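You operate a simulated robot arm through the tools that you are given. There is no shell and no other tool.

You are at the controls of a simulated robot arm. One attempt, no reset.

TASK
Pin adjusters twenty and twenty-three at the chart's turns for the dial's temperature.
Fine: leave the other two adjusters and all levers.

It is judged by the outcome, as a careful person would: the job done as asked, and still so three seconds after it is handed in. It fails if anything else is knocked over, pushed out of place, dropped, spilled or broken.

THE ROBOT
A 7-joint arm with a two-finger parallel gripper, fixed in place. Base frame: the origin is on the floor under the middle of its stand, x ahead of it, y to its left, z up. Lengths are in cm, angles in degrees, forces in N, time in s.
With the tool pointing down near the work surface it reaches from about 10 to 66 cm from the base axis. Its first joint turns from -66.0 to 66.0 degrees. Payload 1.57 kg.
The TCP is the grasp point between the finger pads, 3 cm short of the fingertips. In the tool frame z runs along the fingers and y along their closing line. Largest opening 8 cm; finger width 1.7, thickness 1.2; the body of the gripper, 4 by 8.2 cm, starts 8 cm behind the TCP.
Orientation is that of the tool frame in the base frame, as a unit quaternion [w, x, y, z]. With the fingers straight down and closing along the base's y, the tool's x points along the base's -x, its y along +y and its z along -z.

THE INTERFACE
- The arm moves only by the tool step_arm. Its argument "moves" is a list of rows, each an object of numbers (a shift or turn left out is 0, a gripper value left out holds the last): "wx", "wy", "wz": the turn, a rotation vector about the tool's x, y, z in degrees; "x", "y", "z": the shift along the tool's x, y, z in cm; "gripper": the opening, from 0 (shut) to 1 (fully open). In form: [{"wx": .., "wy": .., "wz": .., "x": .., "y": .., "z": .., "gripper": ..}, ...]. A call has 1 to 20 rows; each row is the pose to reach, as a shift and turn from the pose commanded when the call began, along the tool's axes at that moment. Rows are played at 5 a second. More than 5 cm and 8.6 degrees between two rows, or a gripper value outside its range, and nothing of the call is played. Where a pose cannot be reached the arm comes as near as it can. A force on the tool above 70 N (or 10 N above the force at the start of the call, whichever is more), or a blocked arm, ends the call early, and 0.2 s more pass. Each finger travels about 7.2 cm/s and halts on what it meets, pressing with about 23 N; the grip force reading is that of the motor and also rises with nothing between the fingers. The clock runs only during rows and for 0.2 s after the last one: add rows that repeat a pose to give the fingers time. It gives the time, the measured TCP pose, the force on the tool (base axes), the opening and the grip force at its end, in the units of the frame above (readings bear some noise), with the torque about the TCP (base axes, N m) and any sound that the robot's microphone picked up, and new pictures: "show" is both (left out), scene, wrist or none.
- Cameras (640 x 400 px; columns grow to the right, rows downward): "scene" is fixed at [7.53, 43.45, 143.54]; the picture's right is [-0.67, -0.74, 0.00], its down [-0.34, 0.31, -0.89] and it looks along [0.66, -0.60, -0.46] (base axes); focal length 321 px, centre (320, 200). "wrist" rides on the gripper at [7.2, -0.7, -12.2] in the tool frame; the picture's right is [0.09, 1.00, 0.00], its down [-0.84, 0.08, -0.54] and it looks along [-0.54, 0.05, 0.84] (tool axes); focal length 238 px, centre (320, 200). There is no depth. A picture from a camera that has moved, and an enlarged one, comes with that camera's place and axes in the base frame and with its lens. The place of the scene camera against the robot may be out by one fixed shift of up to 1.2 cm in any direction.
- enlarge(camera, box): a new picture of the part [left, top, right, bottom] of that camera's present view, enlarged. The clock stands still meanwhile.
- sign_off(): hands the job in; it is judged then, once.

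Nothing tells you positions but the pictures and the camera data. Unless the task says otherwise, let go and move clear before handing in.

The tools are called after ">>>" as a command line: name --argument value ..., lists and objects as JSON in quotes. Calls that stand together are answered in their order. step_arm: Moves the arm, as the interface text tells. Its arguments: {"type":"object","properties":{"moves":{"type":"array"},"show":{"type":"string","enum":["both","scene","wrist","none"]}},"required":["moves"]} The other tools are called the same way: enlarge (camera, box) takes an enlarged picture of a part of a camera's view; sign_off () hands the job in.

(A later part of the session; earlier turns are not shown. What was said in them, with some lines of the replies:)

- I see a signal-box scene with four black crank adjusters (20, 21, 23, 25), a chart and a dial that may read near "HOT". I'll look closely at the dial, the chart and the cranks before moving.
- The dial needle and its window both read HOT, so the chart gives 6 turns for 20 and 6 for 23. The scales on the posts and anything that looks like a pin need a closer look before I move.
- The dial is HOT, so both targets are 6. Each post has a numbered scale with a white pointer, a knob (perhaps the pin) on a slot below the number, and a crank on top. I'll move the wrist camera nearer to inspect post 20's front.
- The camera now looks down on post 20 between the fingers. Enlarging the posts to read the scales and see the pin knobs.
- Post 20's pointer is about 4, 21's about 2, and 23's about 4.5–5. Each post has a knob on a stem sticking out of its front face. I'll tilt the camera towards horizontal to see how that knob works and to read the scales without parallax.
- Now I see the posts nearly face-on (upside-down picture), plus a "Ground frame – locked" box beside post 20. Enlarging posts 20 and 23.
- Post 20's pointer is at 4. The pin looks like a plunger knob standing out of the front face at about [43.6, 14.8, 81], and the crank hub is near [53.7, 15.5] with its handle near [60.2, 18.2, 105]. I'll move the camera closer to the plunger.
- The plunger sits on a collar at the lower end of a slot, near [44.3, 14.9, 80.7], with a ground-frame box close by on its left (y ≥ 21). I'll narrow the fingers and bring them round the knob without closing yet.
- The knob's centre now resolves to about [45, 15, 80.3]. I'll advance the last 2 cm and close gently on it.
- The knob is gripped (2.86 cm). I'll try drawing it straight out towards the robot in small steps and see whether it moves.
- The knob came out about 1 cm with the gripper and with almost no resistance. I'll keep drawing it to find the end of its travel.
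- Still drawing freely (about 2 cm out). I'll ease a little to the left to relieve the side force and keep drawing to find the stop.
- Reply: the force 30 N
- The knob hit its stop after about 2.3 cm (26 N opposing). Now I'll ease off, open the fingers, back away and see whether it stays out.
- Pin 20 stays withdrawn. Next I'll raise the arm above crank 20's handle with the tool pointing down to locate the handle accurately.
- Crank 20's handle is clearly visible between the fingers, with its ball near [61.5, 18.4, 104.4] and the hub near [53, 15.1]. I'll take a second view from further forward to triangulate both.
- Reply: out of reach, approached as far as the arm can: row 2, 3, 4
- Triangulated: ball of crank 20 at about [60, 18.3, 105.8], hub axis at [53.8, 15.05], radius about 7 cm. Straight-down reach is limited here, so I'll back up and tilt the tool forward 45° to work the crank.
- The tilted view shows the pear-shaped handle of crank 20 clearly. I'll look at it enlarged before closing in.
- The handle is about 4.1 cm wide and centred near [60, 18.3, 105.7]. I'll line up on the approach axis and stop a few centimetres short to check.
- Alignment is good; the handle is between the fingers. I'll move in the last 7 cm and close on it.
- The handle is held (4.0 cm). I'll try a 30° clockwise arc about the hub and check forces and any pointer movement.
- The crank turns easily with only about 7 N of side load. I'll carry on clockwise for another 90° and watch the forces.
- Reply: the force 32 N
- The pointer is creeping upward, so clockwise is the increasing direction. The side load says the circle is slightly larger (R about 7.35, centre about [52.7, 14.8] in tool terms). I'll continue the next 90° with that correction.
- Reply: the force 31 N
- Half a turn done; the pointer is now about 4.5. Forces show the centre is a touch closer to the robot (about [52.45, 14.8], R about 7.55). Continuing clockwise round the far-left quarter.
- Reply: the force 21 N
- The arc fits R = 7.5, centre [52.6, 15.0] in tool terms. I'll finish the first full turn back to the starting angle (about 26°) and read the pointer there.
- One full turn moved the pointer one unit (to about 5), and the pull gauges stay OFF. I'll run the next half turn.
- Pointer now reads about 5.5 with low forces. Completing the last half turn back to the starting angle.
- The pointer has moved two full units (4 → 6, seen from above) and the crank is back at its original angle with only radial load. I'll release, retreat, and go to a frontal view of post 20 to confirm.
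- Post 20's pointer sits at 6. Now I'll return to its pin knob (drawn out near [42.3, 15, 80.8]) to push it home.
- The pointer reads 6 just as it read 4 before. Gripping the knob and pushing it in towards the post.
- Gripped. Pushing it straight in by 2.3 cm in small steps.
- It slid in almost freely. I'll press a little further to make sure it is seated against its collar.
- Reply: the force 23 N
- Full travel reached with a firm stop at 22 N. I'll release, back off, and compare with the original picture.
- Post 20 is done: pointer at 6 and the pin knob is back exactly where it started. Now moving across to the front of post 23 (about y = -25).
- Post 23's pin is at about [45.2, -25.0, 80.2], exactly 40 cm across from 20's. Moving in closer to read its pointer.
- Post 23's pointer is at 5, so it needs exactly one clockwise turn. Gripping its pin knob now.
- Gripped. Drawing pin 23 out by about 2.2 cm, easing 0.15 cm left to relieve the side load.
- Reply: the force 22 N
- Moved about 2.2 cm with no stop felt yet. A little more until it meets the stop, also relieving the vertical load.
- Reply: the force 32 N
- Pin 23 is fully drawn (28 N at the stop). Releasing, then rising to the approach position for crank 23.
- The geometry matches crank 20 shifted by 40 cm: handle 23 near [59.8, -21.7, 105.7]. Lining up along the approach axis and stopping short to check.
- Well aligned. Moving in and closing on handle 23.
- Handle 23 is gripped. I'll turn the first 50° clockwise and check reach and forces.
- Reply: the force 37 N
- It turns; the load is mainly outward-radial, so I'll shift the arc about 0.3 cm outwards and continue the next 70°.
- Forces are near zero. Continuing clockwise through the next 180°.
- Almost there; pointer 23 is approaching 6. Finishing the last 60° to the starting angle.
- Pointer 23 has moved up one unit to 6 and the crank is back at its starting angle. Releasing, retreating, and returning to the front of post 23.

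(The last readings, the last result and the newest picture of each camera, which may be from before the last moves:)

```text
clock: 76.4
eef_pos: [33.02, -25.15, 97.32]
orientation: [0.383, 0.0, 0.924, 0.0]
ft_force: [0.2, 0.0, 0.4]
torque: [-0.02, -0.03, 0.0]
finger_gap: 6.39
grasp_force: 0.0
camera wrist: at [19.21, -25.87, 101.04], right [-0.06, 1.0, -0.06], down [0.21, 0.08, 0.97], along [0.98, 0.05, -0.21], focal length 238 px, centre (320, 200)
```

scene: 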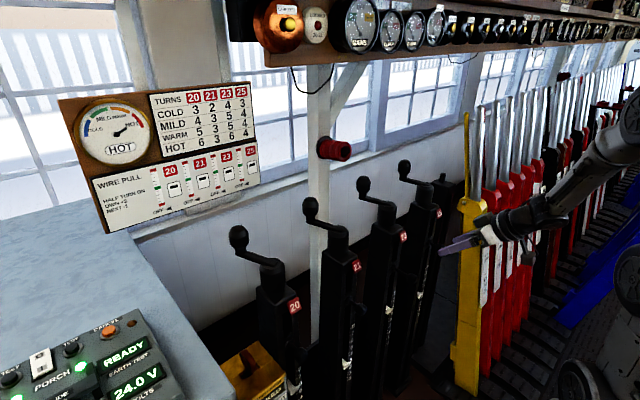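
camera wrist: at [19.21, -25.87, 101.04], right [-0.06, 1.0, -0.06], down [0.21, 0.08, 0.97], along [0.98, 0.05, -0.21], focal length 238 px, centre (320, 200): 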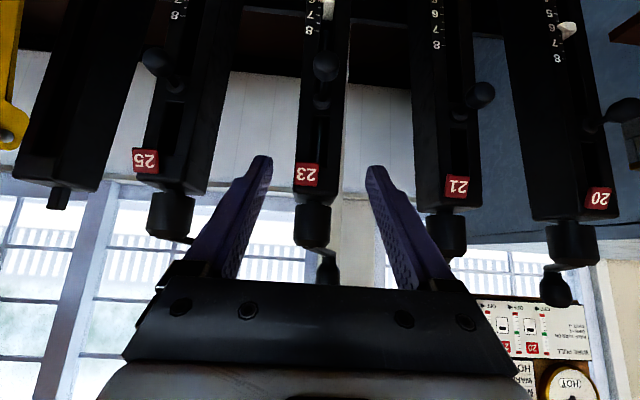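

Clear of the crank. Moving down to the pin and checking pointer 23 on the way.

>>> step_arm --moves '[{"x": 1.3, "y": 0.1, "z": 3.5, "gripper": 0.6}, {"x": 2.6, "y": 0.15, "z": 7, "gripper": 0.6}, {"x": 4, "y": 0.2, "z": 10.5, "gripper": 0.6}, {"x": 5.26, "y": 0.2, "z": 14, "gripper": 0.6}, {"x": 5.26, "y": 0.2, "z": 14, "gripper": 0.6}]' --show "wrist"

>>> enlarge --camera "wrist" --box '[280, 0, 380, 60]'

>>> enlarge --camera "wrist" --box '[240, 60, 400, 260]'

```text
clock: 77.6
eef_pos: [39.29, -24.81, 83.33]
orientation: [0.383, -0.001, 0.924, 0.0]
ft_force: [0.4, -1.5, 0.2]
torque: [-0.02, 0.02, 0.02]
finger_gap: 4.8
grasp_force: 0.0
camera wrist: at [25.5, -25.55, 87.09], right [-0.07, 1.0, -0.07], down [0.21, 0.08, 0.97], along [0.98, 0.05, -0.21], focal length 238 px, centre (320, 200)
```

wrist: 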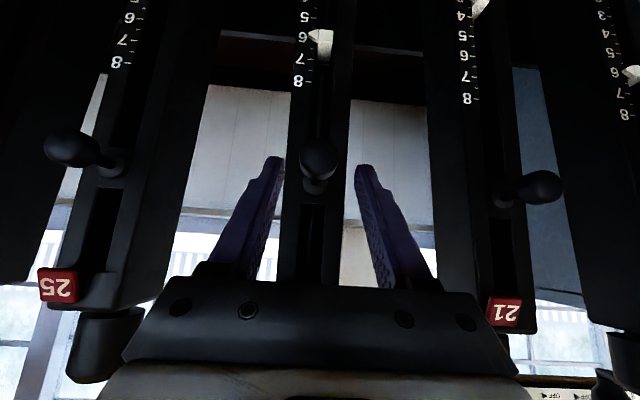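

```text
6.40 times, centred on (330, 30) of wrist
camera zoom: at [25.5, -25.55, 87.09], right [-0.07, 1.0, -0.07], down [0.21, 0.08, 0.97], along [0.98, 0.05, -0.21], focal length 1525 px, centre (256, 1288)
```

zoom: 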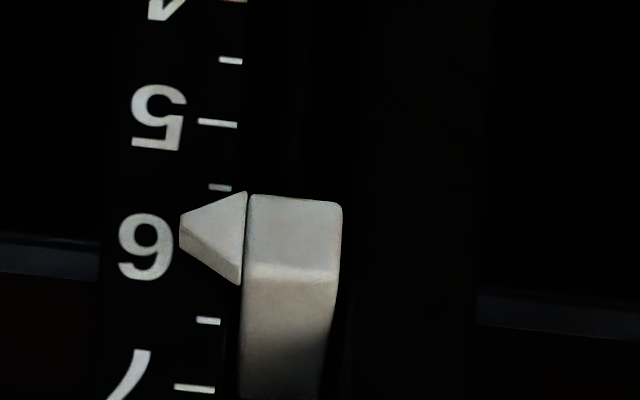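

```text
2.00 times, centred on (320, 160) of wrist
camera zoom: at [25.5, -25.55, 87.09], right [-0.07, 1.0, -0.07], down [0.21, 0.08, 0.97], along [0.98, 0.05, -0.21], focal length 477 px, centre (320, 280)
```

zoom: 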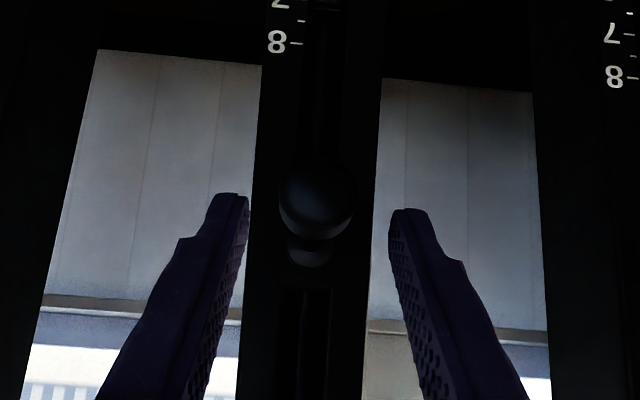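

Pointer 23 reads 6 with the same parallax as post 20. Gripping the pin knob.

>>> step_arm --moves '[{"x": 0, "y": -0.1, "z": 2, "gripper": 0.6}, {"x": 0, "y": -0.1, "z": 3.7, "gripper": 0.6}, {"x": 0, "y": -0.1, "z": 3.7, "gripper": 0.6}, {"x": 0, "y": -0.1, "z": 3.7, "gripper": 0.3}, {"x": 0, "y": -0.1, "z": 3.7, "gripper": 0.2}, {"x": 0, "y": -0.1, "z": 3.7, "gripper": 0.1}, {"x": 0, "y": -0.1, "z": 3.7, "gripper": 0.1}]' --show "wrist"

```text
clock: 79.2
eef_pos: [41.79, -24.97, 80.81]
orientation: [0.382, 0.0, 0.924, 0.002]
ft_force: [0.2, 5.2, 0.5]
torque: [0.06, -0.09, -0.36]
finger_gap: 2.88
grasp_force: 38.9
camera wrist: at [28.03, -25.64, 84.47], right [-0.07, 1.0, -0.06], down [0.21, 0.08, 0.97], along [0.98, 0.05, -0.21], focal length 238 px, centre (320, 200)
```

wrist: 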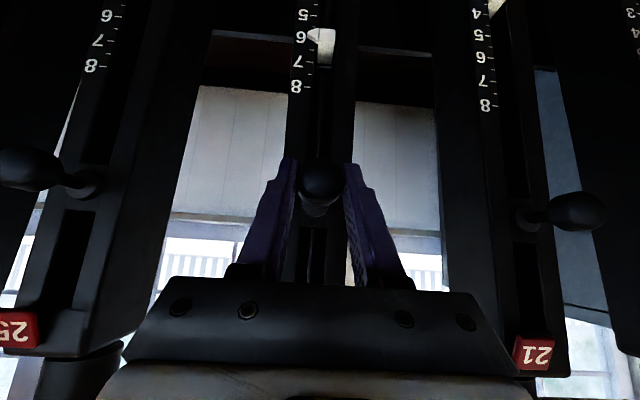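

Held at 2.88 cm with little side load. Pushing the pin straight in until it seats.

>>> step_arm --moves '[{"x": -0.35, "y": 0.05, "z": 0.35, "gripper": 0.1}, {"x": -0.7, "y": 0.05, "z": 0.7, "gripper": 0.1}, {"x": -1.05, "y": 0.05, "z": 1.05, "gripper": 0.1}, {"x": -1.35, "y": 0.05, "z": 1.35, "gripper": 0.1}, {"x": -1.6, "y": 0.05, "z": 1.6, "gripper": 0.1}, {"x": -1.75, "y": 0.05, "z": 1.75, "gripper": 0.1}, {"x": -1.75, "y": 0.05, "z": 1.75, "gripper": 0.1}]' --show "both"

```text
clock: 80.8
eef_pos: [44.15, -24.9, 80.71]
orientation: [0.381, 0.003, 0.924, -0.001]
ft_force: [-29.4, -16.7, 9.0]
torque: [-0.14, 0.14, 0.24]
finger_gap: 2.9
grasp_force: 38.8
camera wrist: at [30.41, -25.56, 84.51], right [-0.06, 1.0, -0.07], down [0.21, 0.08, 0.97], along [0.98, 0.04, -0.22], focal length 238 px, centre (320, 200)
```

scene: 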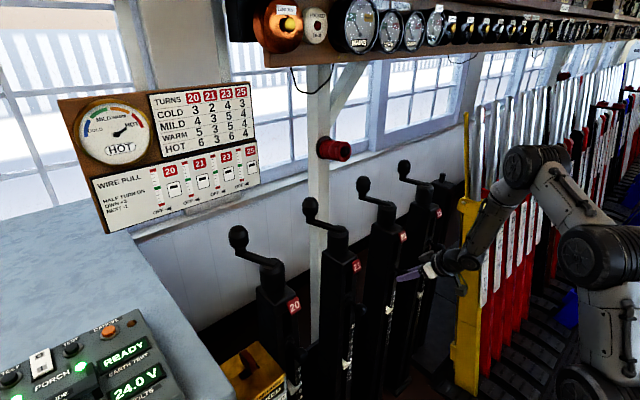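
wrist: 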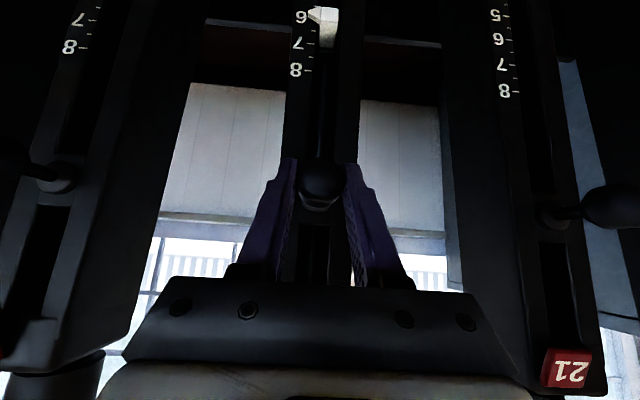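

The pin met its stop after 2.36 cm (29 N). Releasing and backing off to compare with the starting picture.

>>> step_arm --moves '[{"x": 0.12, "y": 0.05, "z": -0.12, "gripper": 0.1}, {"x": 0.12, "y": 0.05, "z": -0.12, "gripper": 0.4}, {"x": 0.12, "y": 0.05, "z": -0.12, "gripper": 0.6}, {"x": 0.12, "y": 0.05, "z": -0.12, "gripper": 0.6}, {"x": 0.12, "y": 0, "z": -2, "gripper": 0.6}, {"x": 0.12, "y": 0, "z": -5, "gripper": 0.6}, {"x": 0.12, "y": 0, "z": -8, "gripper": 0.6}, {"x": 0.12, "y": 0, "z": -11, "gripper": 0.6}, {"x": 0.12, "y": 0, "z": -14, "gripper": 0.6}, {"x": 0.12, "y": 0, "z": -17, "gripper": 0.6}, {"x": 0.12, "y": 0, "z": -20, "gripper": 0.6}, {"x": 0.12, "y": 0, "z": -20, "gripper": 0.6}]' --show "both"

>>> enlarge --camera "scene" --box '[370, 200, 470, 300]'

>>> enlarge --camera "scene" --box '[225, 300, 325, 400]'

>>> enlarge --camera "wrist" --box '[250, 0, 390, 160]'

>>> enlarge --camera "scene" --box '[90, 140, 270, 235]'

```text
clock: 83.4
eef_pos: [30.03, -24.97, 94.66]
orientation: [0.383, 0.0, 0.924, 0.0]
ft_force: [-0.6, -0.4, 0.1]
torque: [0.0, 0.01, 0.02]
finger_gap: 4.82
grasp_force: 0.0
camera wrist: at [16.36, -25.52, 98.5], right [-0.06, 1.0, -0.06], down [0.21, 0.08, 0.97], along [0.98, 0.05, -0.21], focal length 238 px, centre (320, 200)
```

scene: 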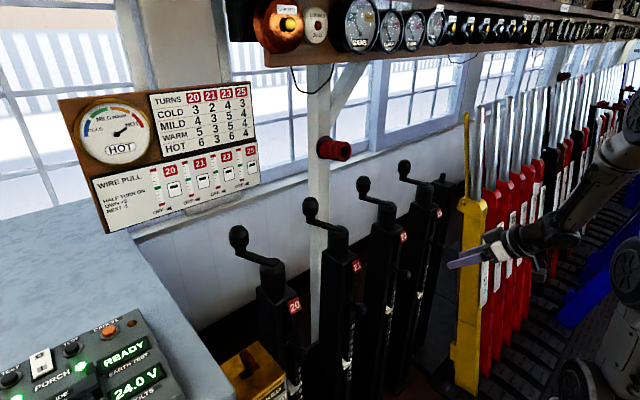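
wrist: 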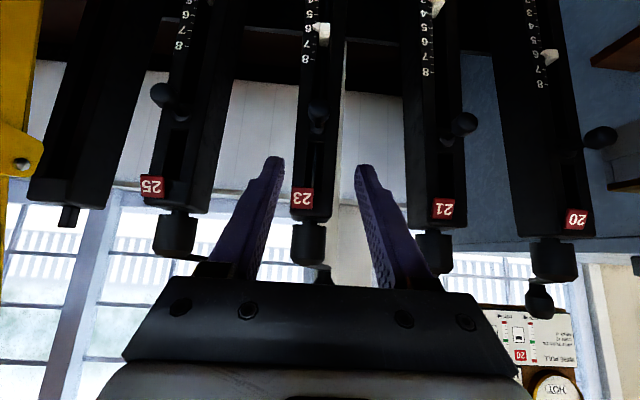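

```text
4.00 times, centred on (420, 250) of scene
camera zoom: at [7.53, 43.45, 143.54], right [-0.67, -0.74, 0.0], down [-0.34, 0.31, -0.89], along [0.66, -0.6, -0.46], focal length 1286 px, centre (-80, 0)
```

zoom: 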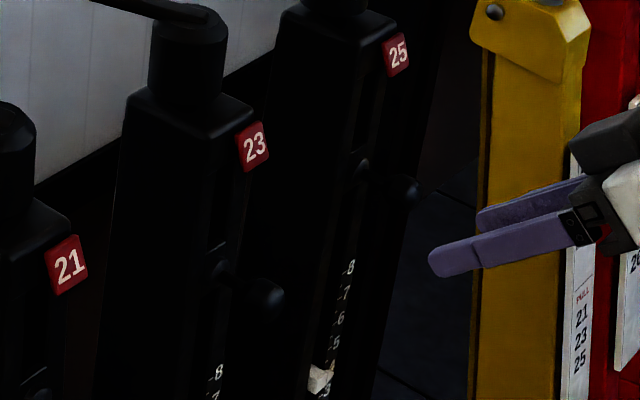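

```text
4.00 times, centred on (275, 350) of scene
camera zoom: at [7.53, 43.45, 143.54], right [-0.67, -0.74, 0.0], down [-0.34, 0.31, -0.89], along [0.66, -0.6, -0.46], focal length 1286 px, centre (500, -400)
```

zoom: 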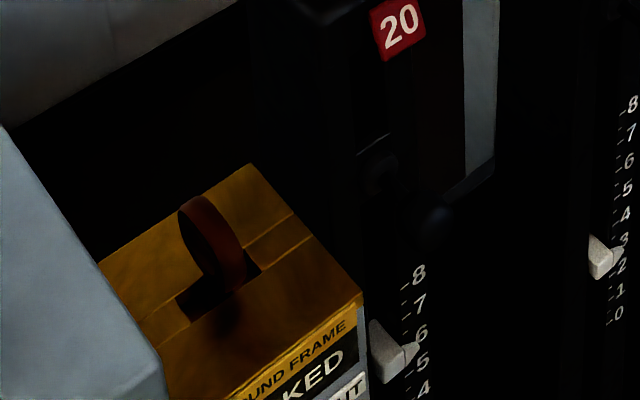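

```text
2.50 times, centred on (320, 80) of wrist
camera zoom: at [16.36, -25.52, 98.5], right [-0.06, 1.0, -0.06], down [0.21, 0.08, 0.97], along [0.98, 0.05, -0.21], focal length 596 px, centre (320, 500)
```

zoom: 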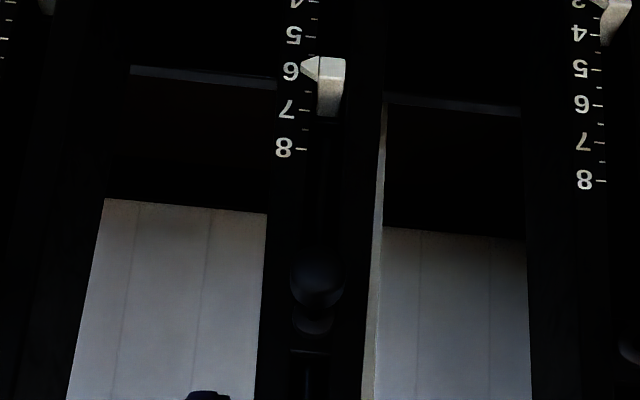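

```text
3.56 times, centred on (180, 188) of scene
camera zoom: at [7.53, 43.45, 143.54], right [-0.67, -0.74, 0.0], down [-0.34, 0.31, -0.89], along [0.66, -0.6, -0.46], focal length 1143 px, centre (818, 244)
```

zoom: 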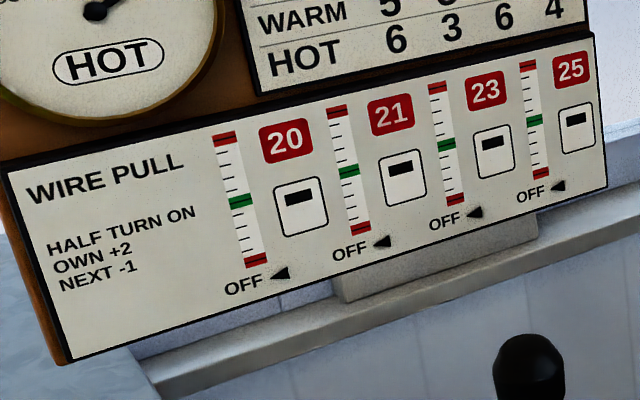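

Both pins are back at their seated positions and both pointers read 6. Before handing in, I'll check that the dial has not changed and that 21, 25 and the levers are untouched.

>>> enlarge --camera "scene" --box '[70, 90, 170, 170]'

>>> enlarge --camera "scene" --box '[220, 150, 460, 400]'

>>> enlarge --camera "scene" --box '[340, 250, 440, 350]'

>>> enlarge --camera "wrist" --box '[120, 0, 620, 160]'

```text
5.00 times, centred on (120, 130) of scene
camera zoom: at [7.53, 43.45, 143.54], right [-0.67, -0.74, 0.0], down [-0.34, 0.31, -0.89], along [0.66, -0.6, -0.46], focal length 1607 px, centre (1320, 550)
```

zoom: 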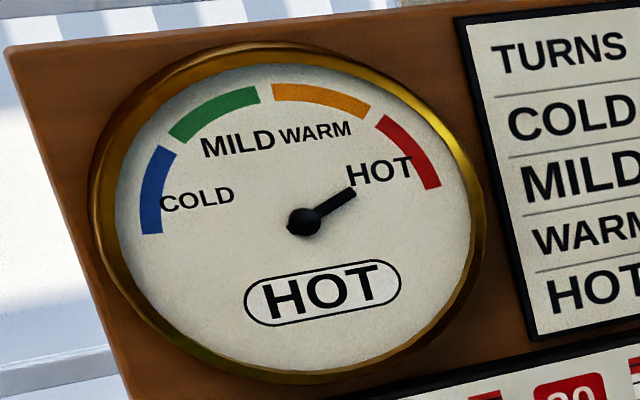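

```text
1.60 times, centred on (340, 275) of scene
camera zoom: at [7.53, 43.45, 143.54], right [-0.67, -0.74, 0.0], down [-0.34, 0.31, -0.89], along [0.66, -0.6, -0.46], focal length 514 px, centre (288, 80)
```

zoom: 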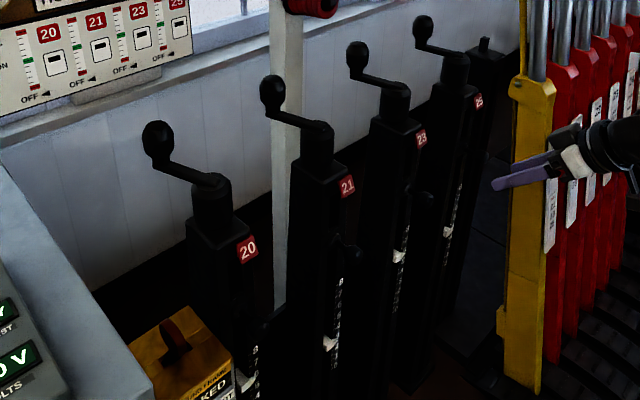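

```text
4.00 times, centred on (390, 300) of scene
camera zoom: at [7.53, 43.45, 143.54], right [-0.67, -0.74, 0.0], down [-0.34, 0.31, -0.89], along [0.66, -0.6, -0.46], focal length 1286 px, centre (40, -200)
```

zoom: 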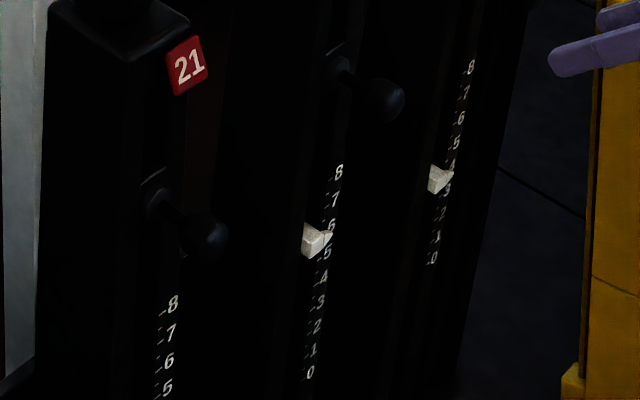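

```text
1.28 times, centred on (370, 80) of wrist
camera zoom: at [16.36, -25.52, 98.5], right [-0.06, 1.0, -0.06], down [0.21, 0.08, 0.97], along [0.98, 0.05, -0.21], focal length 305 px, centre (256, 354)
```

zoom: 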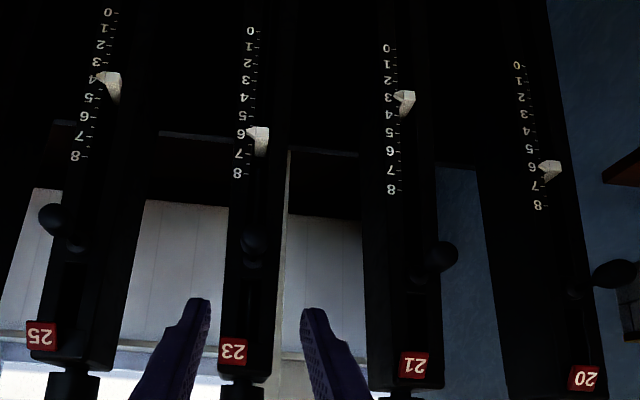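

All four pointers can be read in one view: 20 at 6, 21 at 3, 23 at 6 and 25 at 4, which matches the chart's HOT row. The dial still says HOT, both pins are seated, 21, 25 and the levers are untouched, and the gripper is open and clear. Handing in.

>>> sign_off

```text
The job is handed in.
```

Adjusters 20 and 23 are both pinned at 6 turns, which is what the chart gives for HOT. The dial still read HOT just before I handed the job in.

- **Adjuster 20:** I drew the pin, turned the crank two full turns clockwise (4 to 6) and pushed the pin back until it stopped.
- **Adjuster 23:** I drew the pin, turned the crank one full turn clockwise (5 to 6) and pushed the pin back until it stopped.
- **Left alone:** I didn't touch adjusters 21 and 25, which read 3 and 4 and already match the HOT row, or any lever.

The wire-pull gauges showed OFF throughout, so they gave no reading to check against. The gripper was open and clear of the posts when I handed in.
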